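You operate a simulated robot arm through the tools that you are given. There is no shell and no other tool. Be economical: measure what you need, move in short steps, check, and stop when the job is done.

The job below is to be done with a simulated robot arm. You get a single attempt, and the scene is never put back.

## Task
Put one of the small boxes from the mains mat on the spare mat.

Only the result counts: the job must be done as asked and must still hold three seconds after the hand-in. Knocking over, shifting, dropping, spilling or breaking anything else fails it.

## Robot
A 6-joint arm with a two-finger parallel gripper on a trunk, on a base that drives. Base frame: it is fixed to the floor where the robot stands at the start and does not move with it; the origin is under the middle of the robot, x ahead of it, y to its left, z up. Units: m, rad, N and s.
With the tool pointing down near the work surface it reaches from about 0.32 to 0.7 m from the robot's upright axis, wherever it stands. Its first joint turns from -2.897 to 2.897 rad. Places, roughly: spare mat [0.7, 4.4, 0.7]. Payload 4.1 kg.
The tool frame sits at the grasp point between the pads (the TCP): z along the fingers, y along the line on which they close. The tips reach 0.023 m beyond it. The gripper opens to 0.094 m. The fingers are 0.038 m wide and 0.01 m thick; the gripper's body (0.054 by 0.096 m) begins 0.039 m behind the TCP.
Orientation is told as [roll, pitch, yaw] about the base's x, y, z axes, in that order, counted from this pose: with the fingers straight down and closing along the base's y, the tool's x points along the base's -x, its y along +y and its z along -z.

## Interface
- The arm moves only by the tool send_rows. Its argument "steps" is a list of rows, each a list of 7 numbers: the shift along the base's x, y, z in m, then the turn, a rotation vector about the base's x, y, z in rad, then the opening, from 0 (shut) to 1 (fully open). In form: [[tx, ty, tz, ax, ay, az, jaw], ...]. A call has 1 to 8 rows; each row is the pose to reach, as a shift and turn from the pose commanded when the call began. Each row takes 0.2 s and may step no farther than 0.05 m and 0.15 rad from the row before; otherwise, or with a gripper value out of range, the whole call is refused. A pose out of reach is approached as far as the arm can. The call stops where the force on the tool passes 40 N (or 10 N more than at its start, if that is more) or the arm is blocked; 0.2 s more then pass. Each finger travels about 0.045 m/s and halts on what it meets, pressing with about 38 N; the grip force reading is that of the motor and also rises with nothing between the fingers. The clock runs only during rows and for 0.2 s after the last one: add rows that repeat a pose to give the fingers time. It gives the time, the measured TCP pose, the force on the tool (base axes), the opening and the grip force at its end, in the units of the frame above (readings bear some noise), and new pictures: "pictures" is both (left out), scene, wrist or none.
- Cameras (640 x 400 px; columns grow to the right, rows downward): "scene" is now at [0.0243, 0.1606, 1.3918]; the picture's right is [-0.07, -1.00, 0.00], its down [-0.66, 0.05, -0.75] and it looks along [0.75, -0.05, -0.66] (base axes); focal length 249 px, centre (320, 200). "wrist" rides on the gripper at [0.086, 0.016, -0.074] in the tool frame; the picture's right is [-0.18, 0.98, 0.00], its down [-0.58, -0.11, -0.81] and it looks along [-0.79, -0.15, 0.59] (tool axes); focal length 243 px, centre (320, 200). There is no depth. A picture from a camera that has moved, and an enlarged one, comes with that camera's place and axes in the base frame and with its lens.
- raise_lower(by): slides the trunk up (or, below 0, down) by that many m; the arm and the scene camera ride with it, the base frame stays. It gives what a move gives, with no picture.
- drive_base(legs): drives the robot by 1 to 6 legs, each [ahead, turn to the left] in m and rad, along the robot's own axes; the way and the turn of a leg run together, so that a leg with both is an arc; at most 1.5 m and 3.142 rad a leg. The arm and the cameras ride along, it lands a little off, and it stops where it bumps. It gives what a move gives, and a new picture of the scene camera.
- head_to(pan, tilt): turns the head with the scene camera to pan (to the left, within 2.705 rad either way) and tilt (down, from -0.506 to 1.204), counted from straight ahead of the robot. It gives what a move gives, and a new picture of the scene camera.
- inspect(camera, box): a new picture of the part [left, top, right, bottom] of that camera's present view, enlarged. The clock stands still meanwhile.
- job_done(): hands the job in; it is judged then, once.

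Work in short steps. Places have to be worked out from the pictures, the camera data and where the tool is seen: move nearer, look again, correct. Check each grasp and each placing, and mend what went wrong. You have 120 turns and 170 pictures in all, those below and enlarged ones among them. Open the gripper and draw the arm clear of the work before you hand the job in, unless the task says otherwise; then end with one line.

The tools are called after "Call:" as name(argument=value, ...) on one line, values as JSON. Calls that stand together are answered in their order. send_rows: Moves the arm, as the interface text tells. Its arguments: {"type":"object","properties":{"steps":{"type":"array","items":{"type":"array","items":{"type":"number"}}},"pictures":{"type":"string","enum":["both","scene","wrist","none"]}},"required":["steps"]} The other tools are called the same way: raise_lower (by) slides the trunk up or down; drive_base (legs) drives the base; head_to (pan, tilt) turns the head that bears the scene camera; inspect (camera, box) takes an enlarged picture of a part of a camera's view; job_done () hands the job in.

At the start:

```text
time_s: 0.0
position: [0.4792, -0.0152, 0.9357]
ee_rot: [0.0, -0.001, 0.001]
contact_force: [0.6, 0.5, -0.8]
grip_width: 0.094
finger_force: 0.1
trunk travel left (down, up): [-0.35, 0.24]
robot x, y, heading: [0.0002, 0.0019, -0.0]
head pan, tilt: [-0.072, 0.726]
```

scene: 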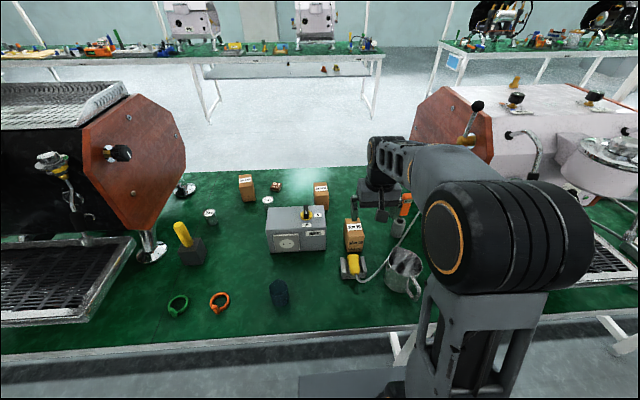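
wrist: 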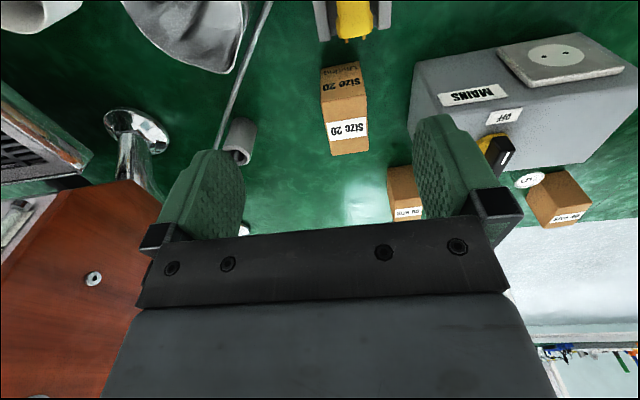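

The bench shows several small cartons around a grey MAINS unit. I enlarge the scene to see the boxes and any mats.

Call:
inspect(camera="scene", box=[220, 160, 440, 300])

Call:
inspect(camera="wrist", box=[300, 0, 640, 240])

Call:
head_to(pan=1.4, tilt=0.3)

```text
2.86 times, centred on (330, 230) of scene
camera zoom: at [0.0243, 0.1606, 1.3918], right [-0.07, -1.0, 0.0], down [-0.66, 0.05, -0.75], along [0.75, -0.05, -0.66], focal length 712 px, centre (291, 114)
```

zoom: 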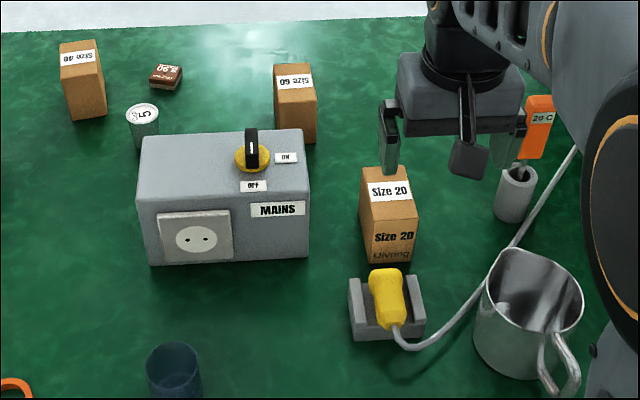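

```text
1.67 times, centred on (470, 120) of wrist
camera zoom: at [0.393, 0.0026, 1.0096], right [0.18, 0.98, 0.0], down [0.58, -0.11, 0.81], along [0.79, -0.15, -0.59], focal length 404 px, centre (70, 333)
```

zoom: 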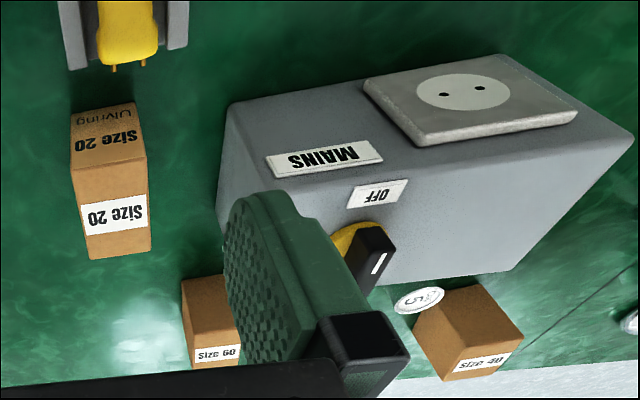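

```text
time_s: 1.6
position: [0.48, -0.0138, 0.9349]
ee_rot: [0.0, 0.0, -0.001]
contact_force: [0.1, -0.3, 0.2]
grip_width: 0.0944
finger_force: 0.2
trunk travel left (down, up): [-0.35, 0.24]
robot x, y, heading: [-0.0022, 0.0008, 0.001]
head pan, tilt: [1.4, 0.3]
camera scene: at [-0.0435, 0.2586, 1.4301], right [0.99, -0.17, 0.0], down [-0.05, -0.29, -0.96], along [0.16, 0.94, -0.3], focal length 249 px, centre (320, 200)
```

scene: 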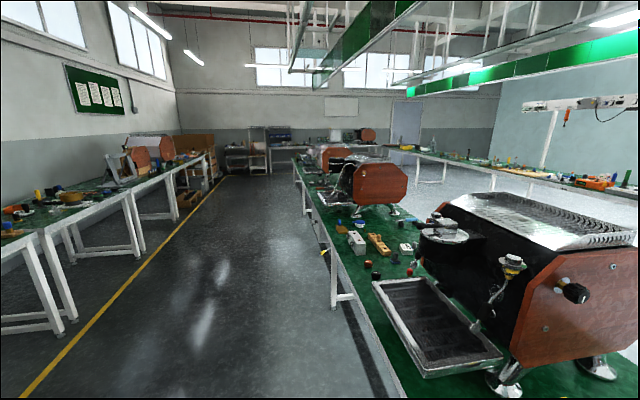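

I judge the Size 20 carton to be at about x 0.556–0.655, y ±0.027, with its top near z 0.73. It's the nearest one and has clear space around it. I move above it at a safe height and aim the head back at the work.

Call:
send_rows(steps=[[0.04, 0.005, -0.01, 0, 0, 0, 1], [0.08, 0.01, -0.04, 0, 0, 0, 1], [0.125, 0.015, -0.07, 0, 0, 0, 1], [0.125, 0.015, -0.1, 0, 0, 0, 1], [0.125, 0.015, -0.1, 0, 0, 0, 1]], pictures="wrist")

Call:
head_to(pan=-0.1, tilt=0.75)

Call:
inspect(camera="scene", box=[260, 140, 440, 260])

```text
refused: row 2 steps farther than a row can; nothing moved
```

```text
time_s: 3.2
position: [0.4806, -0.015, 0.9357]
ee_rot: [0.0, 0.0, 0.001]
contact_force: [0.1, -0.3, 0.4]
grip_width: 0.0938
finger_force: 0.1
trunk travel left (down, up): [-0.35, 0.24]
robot x, y, heading: [0.0008, 0.0028, 0.001]
head pan, tilt: [-0.099, 0.75]
camera scene: at [0.0231, 0.1584, 1.3898], right [-0.1, -1.0, 0.0], down [-0.68, 0.07, -0.73], along [0.73, -0.07, -0.68], focal length 249 px, centre (320, 200)
```

scene: 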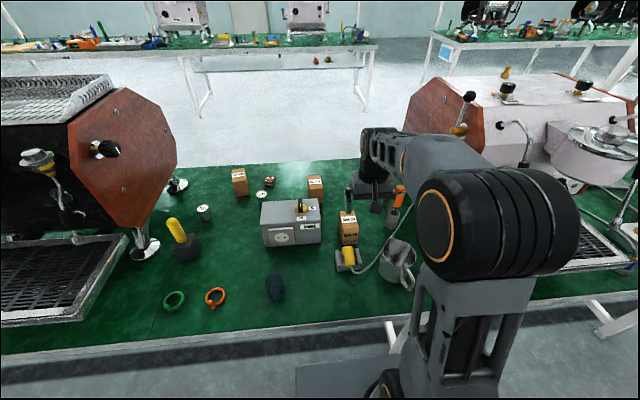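

```text
3.33 times, centred on (350, 200) of scene
camera zoom: at [0.0231, 0.1584, 1.3898], right [-0.1, -1.0, 0.0], down [-0.68, 0.07, -0.73], along [0.73, -0.07, -0.68], focal length 830 px, centre (220, 200)
```

zoom: 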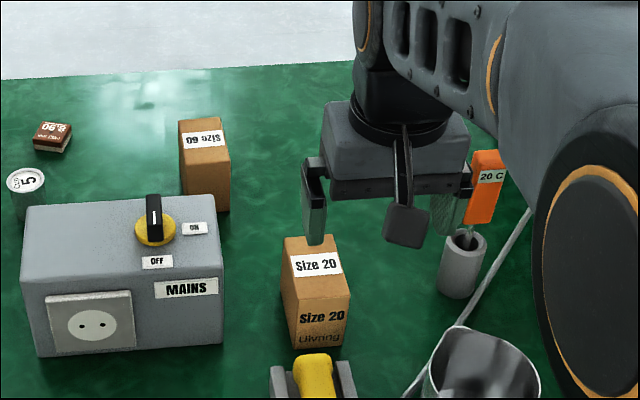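

The row step was too long, so I repeat the approach with shorter ones.

Call:
send_rows(steps=[[0.03, 0.005, 0, 0, 0, 0, 1], [0.06, 0.008, -0.02, 0, 0, 0, 1], [0.09, 0.012, -0.04, 0, 0, 0, 1], [0.12, 0.015, -0.06, 0, 0, 0, 1], [0.125, 0.015, -0.1, 0, 0, 0, 1], [0.125, 0.015, -0.12, 0, 0, 0, 1], [0.125, 0.015, -0.12, 0, 0, 0, 1]], pictures="wrist")

Call:
inspect(camera="scene", box=[280, 160, 430, 260])

```text
time_s: 4.8
position: [0.6058, -0.0001, 0.8158]
ee_rot: [0.0, 0.001, 0.0]
contact_force: [-0.2, -0.3, 0.1]
grip_width: 0.0942
finger_force: 0.0
trunk travel left (down, up): [-0.35, 0.24]
robot x, y, heading: [0.0015, -0.0002, 0.005]
head pan, tilt: [-0.099, 0.75]
camera wrist: at [0.5175, 0.0176, 0.8903], right [0.18, 0.98, 0.0], down [0.58, -0.11, 0.81], along [0.79, -0.15, -0.59], focal length 243 px, centre (320, 200)
```

wrist: 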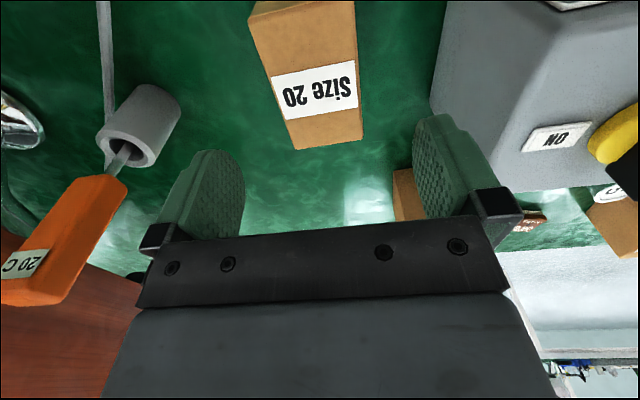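

```text
4.00 times, centred on (355, 210) of scene
camera zoom: at [0.0232, 0.1583, 1.3897], right [-0.1, -1.0, 0.0], down [-0.68, 0.07, -0.73], along [0.73, -0.07, -0.68], focal length 996 px, centre (180, 160)
```

zoom: 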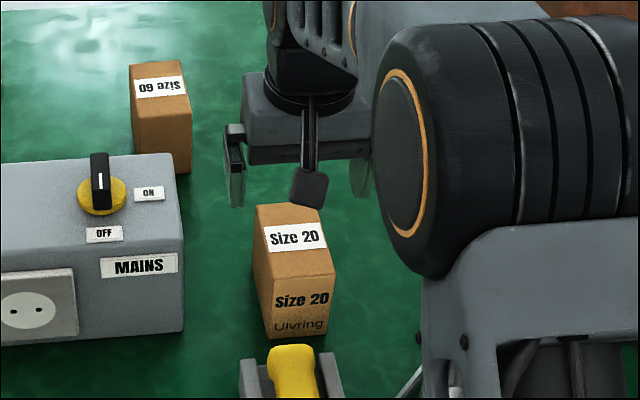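

The carton top measures about 0.095 × 0.058 m, centred near (0.605, -0.002), aligned with the tool. I descend with the fingers on either side, stopping short of the bench.

Call:
send_rows(steps=[[0, -0.002, -0.03, 0, 0, 0, 1], [0, -0.002, -0.06, 0, 0, 0, 1], [0, -0.002, -0.09, 0, 0, 0, 1], [0, -0.002, -0.107, 0, 0, 0, 1], [0, -0.002, -0.107, 0, 0, 0, 1]], pictures="both")

```text
time_s: 6.0
position: [0.6064, -0.0002, 0.7076]
ee_rot: [0.001, 0.0, -0.001]
contact_force: [0.6, -0.6, -0.7]
grip_width: 0.094
finger_force: 0.0
trunk travel left (down, up): [-0.35, 0.24]
robot x, y, heading: [0.0, 0.005, -0.001]
head pan, tilt: [-0.099, 0.75]
camera scene: at [0.0232, 0.1583, 1.3897], right [-0.1, -1.0, 0.0], down [-0.68, 0.07, -0.73], along [0.73, -0.07, -0.68], focal length 249 px, centre (320, 200)
camera wrist: at [0.5182, 0.0163, 0.7831], right [0.18, 0.98, 0.0], down [0.58, -0.11, 0.81], along [0.79, -0.15, -0.59], focal length 243 px, centre (320, 200)
```

scene: 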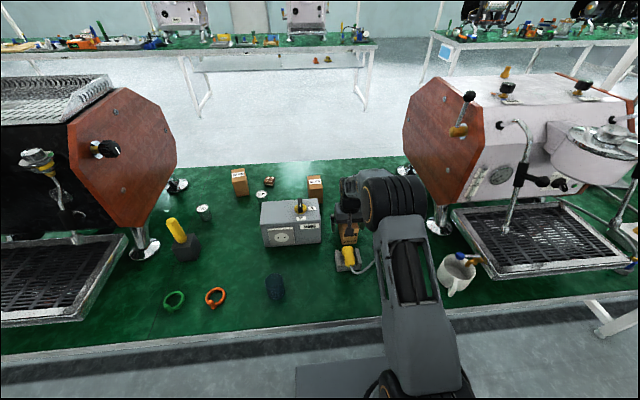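
wrist: 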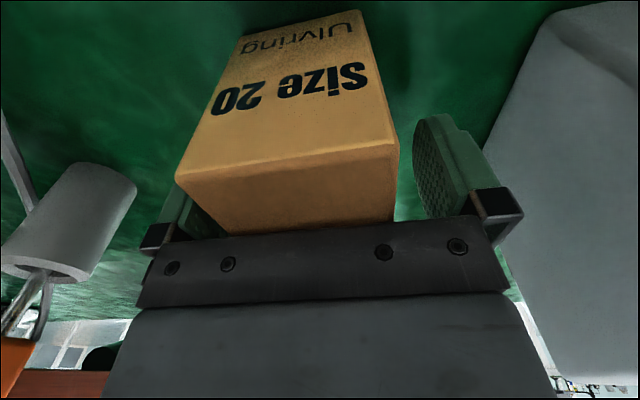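

The carton is between the fingers, with its top at about 0.74, just under the gripper body. I close the gripper.

Call:
send_rows(steps=[[0, 0, 0, 0, 0, 0, 0.7], [0, 0, 0, 0, 0, 0, 0.5], [0, 0, 0, 0, 0, 0, 0.3], [0, 0, 0, 0, 0, 0, 0], [0, 0, 0, 0, 0, 0, 0], [0, 0, 0, 0, 0, 0, 0]], pictures="wrist")

```text
time_s: 7.4
position: [0.6052, -0.0015, 0.7086]
ee_rot: [-0.001, 0.0, 0.001]
contact_force: [-0.3, 0.6, 1.3]
grip_width: 0.0547
finger_force: 37.9
trunk travel left (down, up): [-0.35, 0.24]
robot x, y, heading: [0.001, 0.0024, -0.004]
head pan, tilt: [-0.099, 0.75]
camera wrist: at [0.5182, 0.0163, 0.7835], right [0.18, 0.98, 0.0], down [0.58, -0.11, 0.81], along [0.79, -0.15, -0.59], focal length 243 px, centre (320, 200)
```

wrist: 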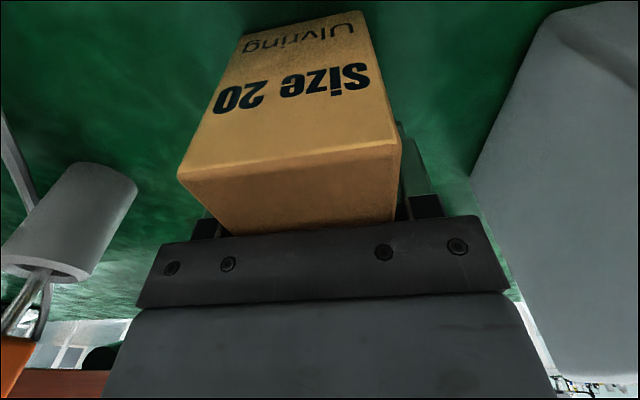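

The carton is held with a 0.055 opening. I lift it straight up.

Call:
send_rows(steps=[[0, 0, 0.02, 0, 0, 0, 0], [0, 0, 0.05, 0, 0, 0, 0], [0, 0, 0.09, 0, 0, 0, 0], [0, 0, 0.13, 0, 0, 0, 0], [0, 0, 0.17, 0, 0, 0, 0], [0, 0, 0.21, 0, 0, 0, 0], [0, 0, 0.25, 0, 0, 0, 0], [0, 0, 0.25, 0, 0, 0, 0]], pictures="both")

```text
time_s: 9.2
position: [0.6059, -0.0001, 0.9581]
ee_rot: [-0.001, 0.0, 0.001]
contact_force: [-0.4, -0.4, -2.3]
grip_width: 0.0546
finger_force: 37.8
trunk travel left (down, up): [-0.35, 0.24]
robot x, y, heading: [-0.0017, -0.0022, -0.004]
head pan, tilt: [-0.099, 0.75]
camera scene: at [0.023, 0.1583, 1.3897], right [-0.1, -1.0, 0.0], down [-0.68, 0.07, -0.73], along [0.73, -0.07, -0.68], focal length 249 px, centre (320, 200)
camera wrist: at [0.5184, 0.0172, 1.0326], right [0.18, 0.98, 0.0], down [0.58, -0.11, 0.81], along [0.79, -0.15, -0.59], focal length 243 px, centre (320, 200)
```

scene: 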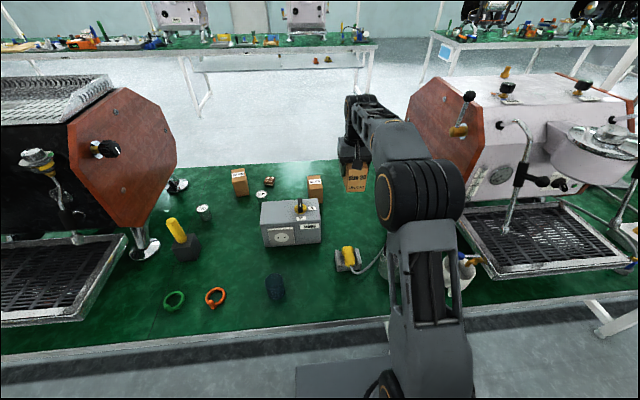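
wrist: 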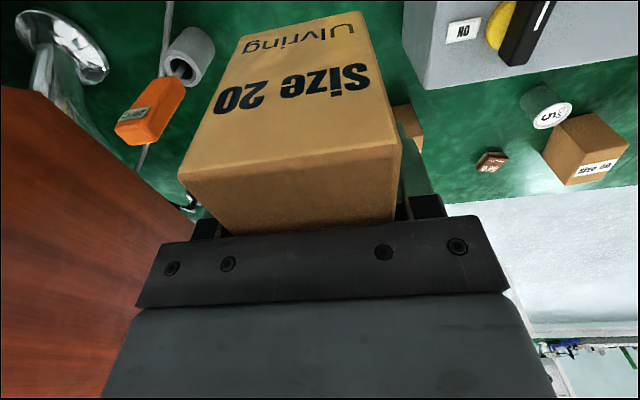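

The carton is lifted cleanly and nothing else has moved. I retract the arm to travel compactly and look back along the aisle before driving.

Call:
send_rows(steps=[[-0.03, 0, 0.02, 0, 0, 0, 0], [-0.06, 0, 0.04, 0, 0, 0, 0], [-0.09, 0, 0.06, 0, 0, 0, 0], [-0.12, 0, 0.08, 0, 0, 0, 0], [-0.15, 0, 0.1, 0, 0, 0, 0], [-0.18, 0, 0.11, 0, 0, 0, 0], [-0.2, 0, 0.11, 0, 0, 0, 0], [-0.2, 0, 0.11, 0, 0, 0, 0]], pictures="none")

Call:
head_to(pan=2.2, tilt=0.6)

Call:
head_to(pan=1.3, tilt=0.6)

```text
time_s: 11.0
position: [0.4066, -0.0015, 1.0672]
ee_rot: [0.0, -0.001, 0.0]
contact_force: [-0.2, 0.6, -1.4]
grip_width: 0.0546
finger_force: 37.7
trunk travel left (down, up): [-0.35, 0.24]
robot x, y, heading: [0.0008, 0.0018, 0.0]
head pan, tilt: [-0.099, 0.75]
```

```text
time_s: 13.1
position: [0.4064, -0.0018, 1.0677]
ee_rot: [0.0, -0.001, 0.001]
contact_force: [-0.1, 1.1, -1.1]
grip_width: 0.0546
finger_force: 37.7
trunk travel left (down, up): [-0.35, 0.24]
robot x, y, heading: [0.0013, -0.0014, 0.002]
head pan, tilt: [2.201, 0.6]
camera scene: at [-0.1114, 0.238, 1.4026], right [0.81, 0.59, 0.0], down [0.33, -0.46, -0.83], along [-0.49, 0.67, -0.56], focal length 249 px, centre (320, 200)
```

scene: 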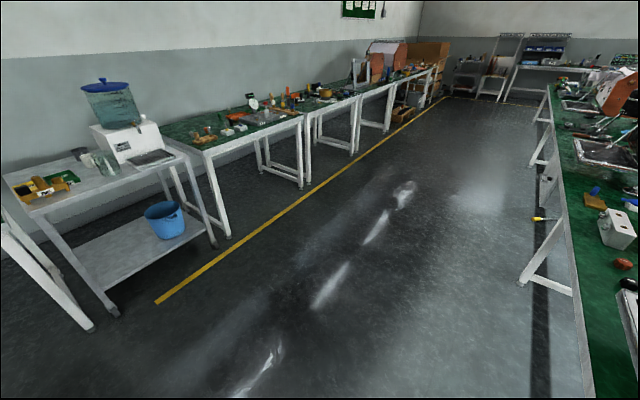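

```text
time_s: 14.3
position: [0.4081, -0.0017, 1.0683]
ee_rot: [0.001, -0.001, -0.001]
contact_force: [-0.1, -0.5, -1.3]
grip_width: 0.0545
finger_force: 37.9
trunk travel left (down, up): [-0.35, 0.24]
robot x, y, heading: [-0.0046, 0.0018, 0.001]
head pan, tilt: [1.3, 0.6]
camera scene: at [-0.0358, 0.2518, 1.4026], right [0.96, -0.27, 0.0], down [-0.15, -0.54, -0.83], along [0.22, 0.8, -0.56], focal length 249 px, centre (320, 200)
```

scene: 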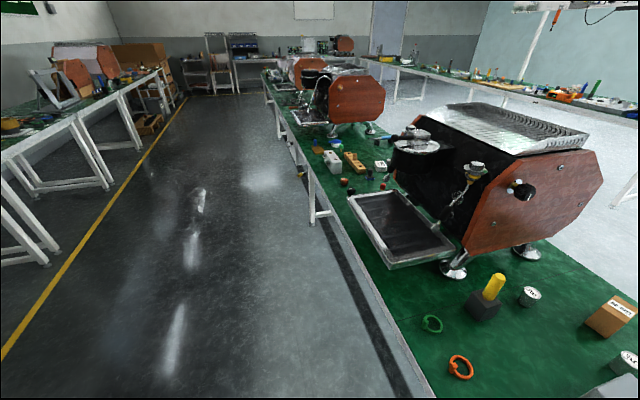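

The aisle is wide and clear; one tool overhangs the bench edge, so I keep my distance. I back off, turn left and drive most of the way.

Call:
drive_base(legs=[[-0.4, 0], [0, 1.571], [1.5, 0], [1.5, 0]])

Call:
head_to(pan=-0.7, tilt=0.5)

```text
time_s: 34.6
position: [-0.2829, 3.3947, 1.0681]
ee_rot: [0.0, 0.002, 1.531]
contact_force: [0.8, 0.9, -2.5]
grip_width: 0.0545
finger_force: 37.8
trunk travel left (down, up): [-0.35, 0.24]
robot x, y, heading: [-0.2995, 2.9887, 1.528]
head pan, tilt: [1.3, 0.6]
camera scene: at [-0.552, 2.9627, 1.4026], right [0.31, 0.95, 0.0], down [0.54, -0.17, -0.83], along [-0.79, 0.25, -0.56], focal length 249 px, centre (320, 200)
```

scene: 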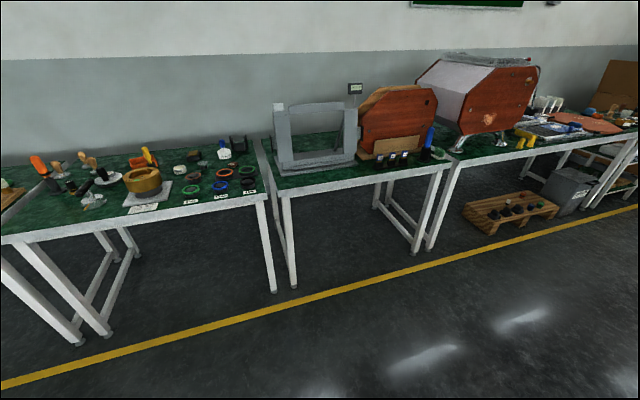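

```text
time_s: 36.5
position: [-0.282, 3.3958, 1.0676]
ee_rot: [-0.001, -0.003, 1.532]
contact_force: [1.0, 0.7, -1.7]
grip_width: 0.0546
finger_force: 38.5
trunk travel left (down, up): [-0.35, 0.24]
robot x, y, heading: [-0.2988, 2.9852, 1.531]
head pan, tilt: [-0.7, 0.499]
camera scene: at [-0.4066, 3.003, 1.4117], right [0.74, -0.67, 0.0], down [-0.32, -0.35, -0.88], along [0.59, 0.65, -0.48], focal length 249 px, centre (320, 200)
```

scene: 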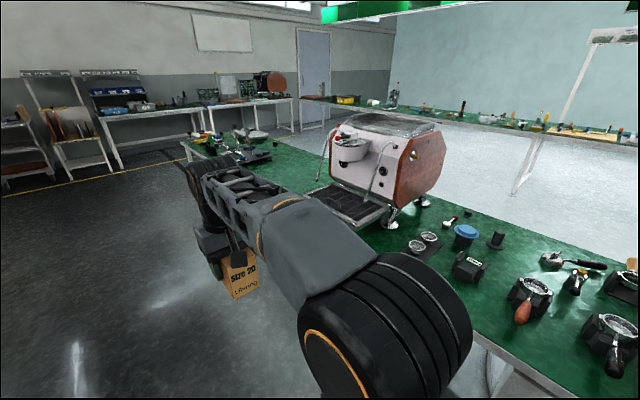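

The spare mat should lie beyond the white machine. I drive on to about y = 4.4 and look to the right.

Call:
drive_base(legs=[[1.4, 0.03]])

Call:
head_to(pan=-1.5, tilt=0.6)

```text
time_s: 43.4
position: [-0.2603, 4.7847, 1.0675]
ee_rot: [0.002, -0.003, 1.562]
contact_force: [-1.2, 0.6, -1.7]
grip_width: 0.0547
finger_force: 38.0
trunk travel left (down, up): [-0.35, 0.24]
robot x, y, heading: [-0.2647, 4.3795, 1.564]
head pan, tilt: [-0.7, 0.499]
camera scene: at [-0.3725, 4.3887, 1.4117], right [0.76, -0.65, 0.0], down [-0.31, -0.36, -0.88], along [0.57, 0.67, -0.48], focal length 249 px, centre (320, 200)
```

scene: 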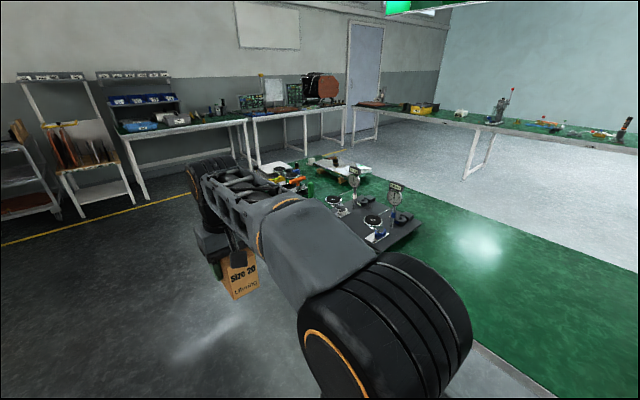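

```text
time_s: 44.6
position: [-0.261, 4.7849, 1.068]
ee_rot: [0.0, -0.002, 1.561]
contact_force: [0.1, 0.2, -2.1]
grip_width: 0.0546
finger_force: 38.1
trunk travel left (down, up): [-0.35, 0.24]
robot x, y, heading: [-0.2672, 4.383, 1.561]
head pan, tilt: [-1.499, 0.6]
camera scene: at [-0.3436, 4.3253, 1.4026], right [0.06, -1.0, 0.0], down [-0.56, -0.04, -0.83], along [0.82, 0.05, -0.56], focal length 249 px, centre (320, 200)
```

scene: 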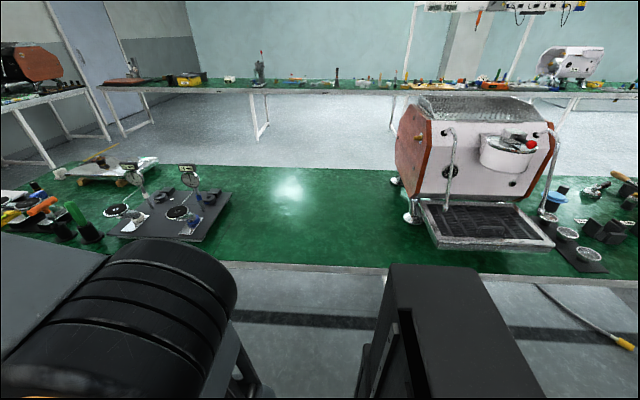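

The empty green area between the scales and the machine is centred on the given spare-mat spot. I enlarge it to check the mat's edges.

Call:
inspect(camera="scene", box=[200, 155, 440, 285])

```text
2.67 times, centred on (320, 220) of scene
camera zoom: at [-0.3436, 4.3253, 1.4026], right [0.06, -1.0, 0.0], down [-0.56, -0.04, -0.83], along [0.82, 0.05, -0.56], focal length 664 px, centre (320, 147)
```

zoom: 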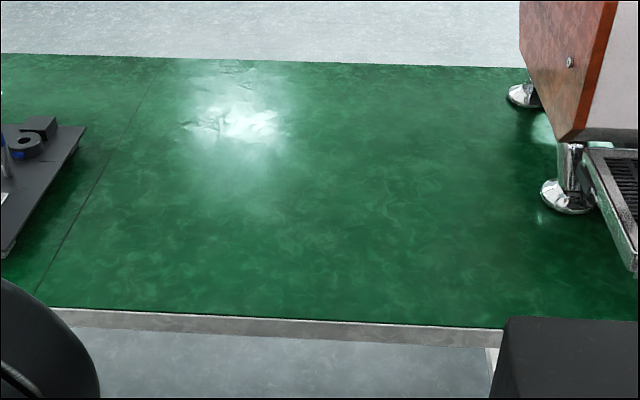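

The seam shows the scales are on another mat and the spare mat is empty around (0.65, 4.4). I turn right to face it and drive up.

Call:
drive_base(legs=[[0, -1.561], [0.25, 0]])

Call:
head_to(pan=0.1, tilt=0.75)

```text
time_s: 50.1
position: [0.3828, 4.377, 1.068]
ee_rot: [0.0, 0.001, 0.002]
contact_force: [-0.1, 0.9, -1.6]
grip_width: 0.0549
finger_force: 37.6
trunk travel left (down, up): [-0.35, 0.24]
robot x, y, heading: [-0.0255, 4.3777, 0.002]
head pan, tilt: [-1.499, 0.6]
camera scene: at [-0.078, 4.4563, 1.4026], right [-1.0, -0.07, 0.0], down [-0.04, 0.56, -0.83], along [0.06, -0.82, -0.56], focal length 249 px, centre (320, 200)
```

scene: 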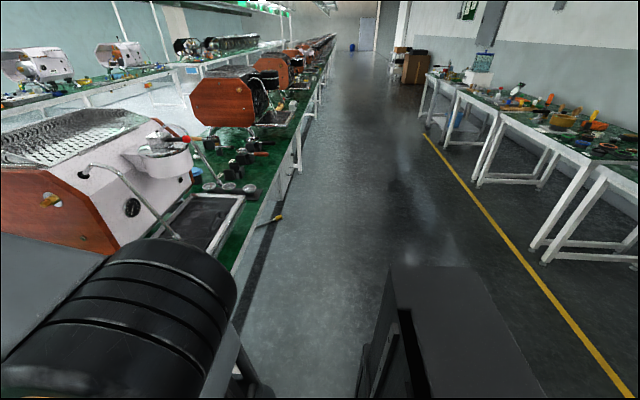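

```text
time_s: 51.8
position: [0.3832, 4.3775, 1.0671]
ee_rot: [0.001, 0.0, 0.001]
contact_force: [-0.1, 0.0, -1.3]
grip_width: 0.055
finger_force: 38.1
trunk travel left (down, up): [-0.35, 0.24]
robot x, y, heading: [-0.0235, 4.3796, 0.001]
head pan, tilt: [0.099, 0.75]
camera scene: at [-0.002, 4.5528, 1.3897], right [0.1, -0.99, 0.0], down [-0.68, -0.07, -0.73], along [0.73, 0.07, -0.68], focal length 249 px, centre (320, 200)
```

scene: 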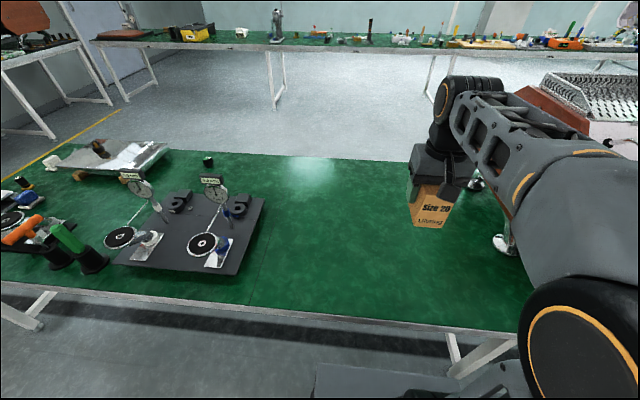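

The arm is facing the free mat. I extend the carton to about (0.62, 4.41), still high, then lower to just above the surface.

Call:
send_rows(steps=[[0.035, 0.005, -0.02, 0, 0, 0, 0], [0.07, 0.01, -0.04, 0, 0, 0, 0], [0.105, 0.015, -0.06, 0, 0, 0, 0], [0.14, 0.02, -0.08, 0, 0, 0, 0], [0.175, 0.025, -0.1, 0, 0, 0, 0], [0.21, 0.03, -0.12, 0, 0, 0, 0], [0.235, 0.03, -0.14, 0, 0, 0, 0], [0.235, 0.03, -0.18, 0, 0, 0, 0]], pictures="none")

Call:
send_rows(steps=[[0, 0, -0.04, 0, 0, 0, 0], [0, 0, -0.08, 0, 0, 0, 0], [0, 0, -0.11, 0, 0, 0, 0], [0, 0, -0.13, 0, 0, 0, 0], [0, 0, -0.14, 0, 0, 0, 0], [0, 0, -0.14, 0, 0, 0, 0]], pictures="both")

```text
time_s: 53.6
position: [0.6182, 4.4075, 0.8872]
ee_rot: [0.0, 0.0, 0.0]
contact_force: [-0.4, -0.3, -1.3]
grip_width: 0.0547
finger_force: 38.3
trunk travel left (down, up): [-0.35, 0.24]
robot x, y, heading: [-0.0293, 4.38, -0.0]
head pan, tilt: [0.099, 0.75]
```

```text
time_s: 55.0
position: [0.6169, 4.4066, 0.7474]
ee_rot: [0.0, 0.001, 0.003]
contact_force: [0.8, -0.1, -1.1]
grip_width: 0.0546
finger_force: 38.0
trunk travel left (down, up): [-0.35, 0.24]
robot x, y, heading: [-0.0242, 4.3795, 0.006]
head pan, tilt: [0.099, 0.75]
camera scene: at [-0.0018, 4.5529, 1.3897], right [0.1, -0.99, 0.0], down [-0.68, -0.07, -0.73], along [0.73, 0.07, -0.68], focal length 249 px, centre (320, 200)
camera wrist: at [0.5284, 4.423, 0.8227], right [0.18, 0.98, 0.0], down [0.58, -0.11, 0.81], along [0.79, -0.15, -0.59], focal length 243 px, centre (320, 200)
```

scene: 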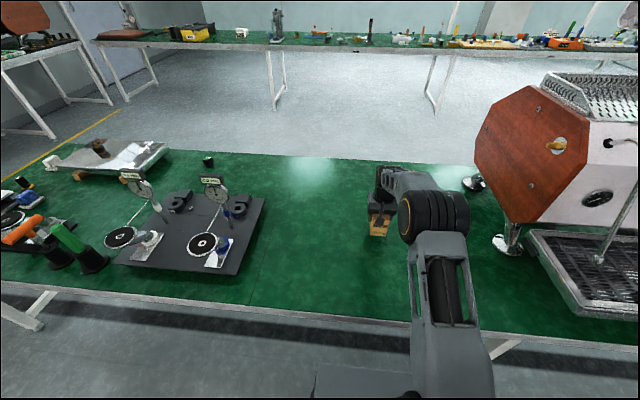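
wrist: 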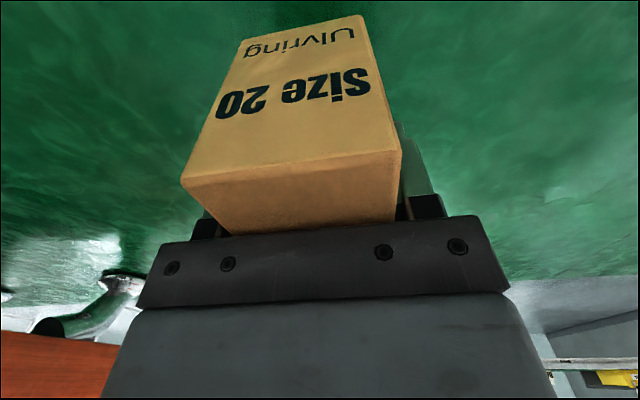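

All is clear, with about 0.04 m left to go. I lower slowly in small rows, watching the force.

Call:
send_rows(steps=[[0, 0, -0.015, 0, 0, 0, 0], [0, 0, -0.027, 0, 0, 0, 0], [0, 0, -0.033, 0, 0, 0, 0], [0, 0, -0.036, 0, 0, 0, 0], [0, 0, -0.038, 0, 0, 0, 0], [0, 0, -0.038, 0, 0, 0, 0]], pictures="none")

```text
time_s: 56.4
position: [0.617, 4.4072, 0.709]
ee_rot: [0.0, 0.001, 0.001]
contact_force: [0.0, -0.1, -0.5]
grip_width: 0.0546
finger_force: 37.7
trunk travel left (down, up): [-0.35, 0.24]
robot x, y, heading: [-0.0235, 4.3766, -0.006]
head pan, tilt: [0.099, 0.75]
```

The height is almost back to the grasp height and contact is barely starting. I ease down another 2 mm.

Call:
send_rows(steps=[[0, 0, -0.001, 0, 0, 0, 0], [0, 0, -0.002, 0, 0, 0, 0], [0, 0, -0.002, 0, 0, 0, 0]], pictures="none")

```text
time_s: 57.2
position: [0.6177, 4.4069, 0.7085]
ee_rot: [-0.001, 0.0, 0.002]
contact_force: [-3.0, -0.7, 4.8]
grip_width: 0.0546
finger_force: 37.4
trunk travel left (down, up): [-0.35, 0.24]
robot x, y, heading: [-0.0256, 4.3758, 0.001]
head pan, tilt: [0.099, 0.75]
```

The force is now +4.8 N upward, so the carton rests on the mat. I open the gripper.

Call:
send_rows(steps=[[0, 0, 0, 0, 0, 0, 0.65], [0, 0, 0, 0, 0, 0, 0.8], [0, 0, 0, 0, 0, 0, 1], [0, 0, 0, 0, 0, 0, 1], [0, 0, 0, 0, 0, 0, 1]], pictures="wrist")

```text
time_s: 58.4
position: [0.6174, 4.4046, 0.7092]
ee_rot: [0.0, -0.001, 0.004]
contact_force: [-0.5, 0.3, 0.6]
grip_width: 0.094
finger_force: 0.1
trunk travel left (down, up): [-0.35, 0.24]
robot x, y, heading: [-0.0264, 4.3779, 0.003]
head pan, tilt: [0.099, 0.75]
camera wrist: at [0.5296, 4.4231, 0.7825], right [0.18, 0.98, 0.0], down [0.58, -0.11, 0.81], along [0.79, -0.15, -0.59], focal length 243 px, centre (320, 200)
```

wrist: 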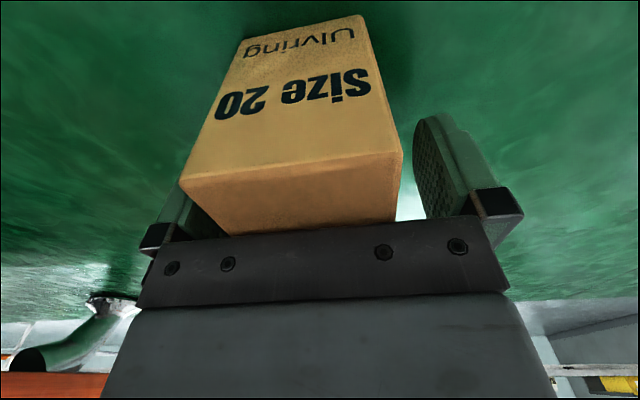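

The fingers are fully open and the carton stands still. I withdraw straight up, then back.

Call:
send_rows(steps=[[0, 0, 0.03, 0, 0, 0, 1], [0, 0, 0.07, 0, 0, 0, 1], [0, 0, 0.11, 0, 0, 0, 1], [0, 0, 0.15, 0, 0, 0, 1], [-0.03, 0, 0.19, 0, 0, 0, 1], [-0.06, 0, 0.22, 0, 0, 0, 1], [-0.09, 0, 0.25, 0, 0, 0, 1], [-0.12, 0, 0.27, 0, 0, 0, 1]], pictures="both")

```text
time_s: 60.2
position: [0.4957, 4.4063, 0.9797]
ee_rot: [0.001, 0.001, 0.001]
contact_force: [0.2, -0.2, -0.3]
grip_width: 0.094
finger_force: 0.0
trunk travel left (down, up): [-0.35, 0.24]
robot x, y, heading: [-0.0297, 4.3811, 0.003]
head pan, tilt: [0.099, 0.75]
camera scene: at [-0.002, 4.5528, 1.3897], right [0.1, -0.99, 0.0], down [-0.68, -0.07, -0.73], along [0.73, 0.07, -0.68], focal length 249 px, centre (320, 200)
camera wrist: at [0.4079, 4.4228, 1.0547], right [0.18, 0.98, 0.0], down [0.58, -0.11, 0.81], along [0.79, -0.15, -0.59], focal length 243 px, centre (320, 200)
```

scene: 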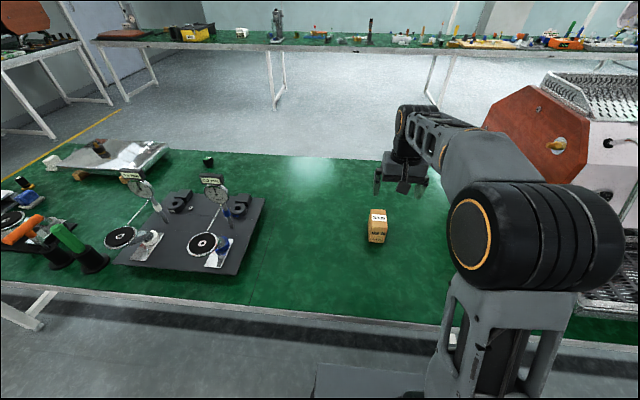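
wrist: 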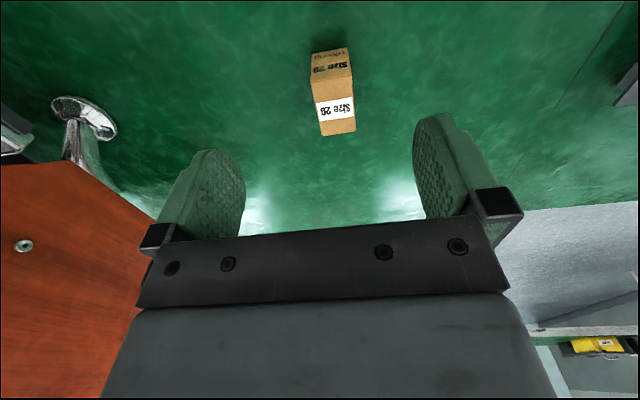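

The carton stands upright on the spare mat and the arm is clear, so I hand the job in.

Call:
job_done()

```text
The job is handed in.
```

I put the Size 20 box from the mains mat upright on the spare mat at about (0.62, 4.41), with the gripper open and the arm drawn clear; I saw nothing else disturbed.
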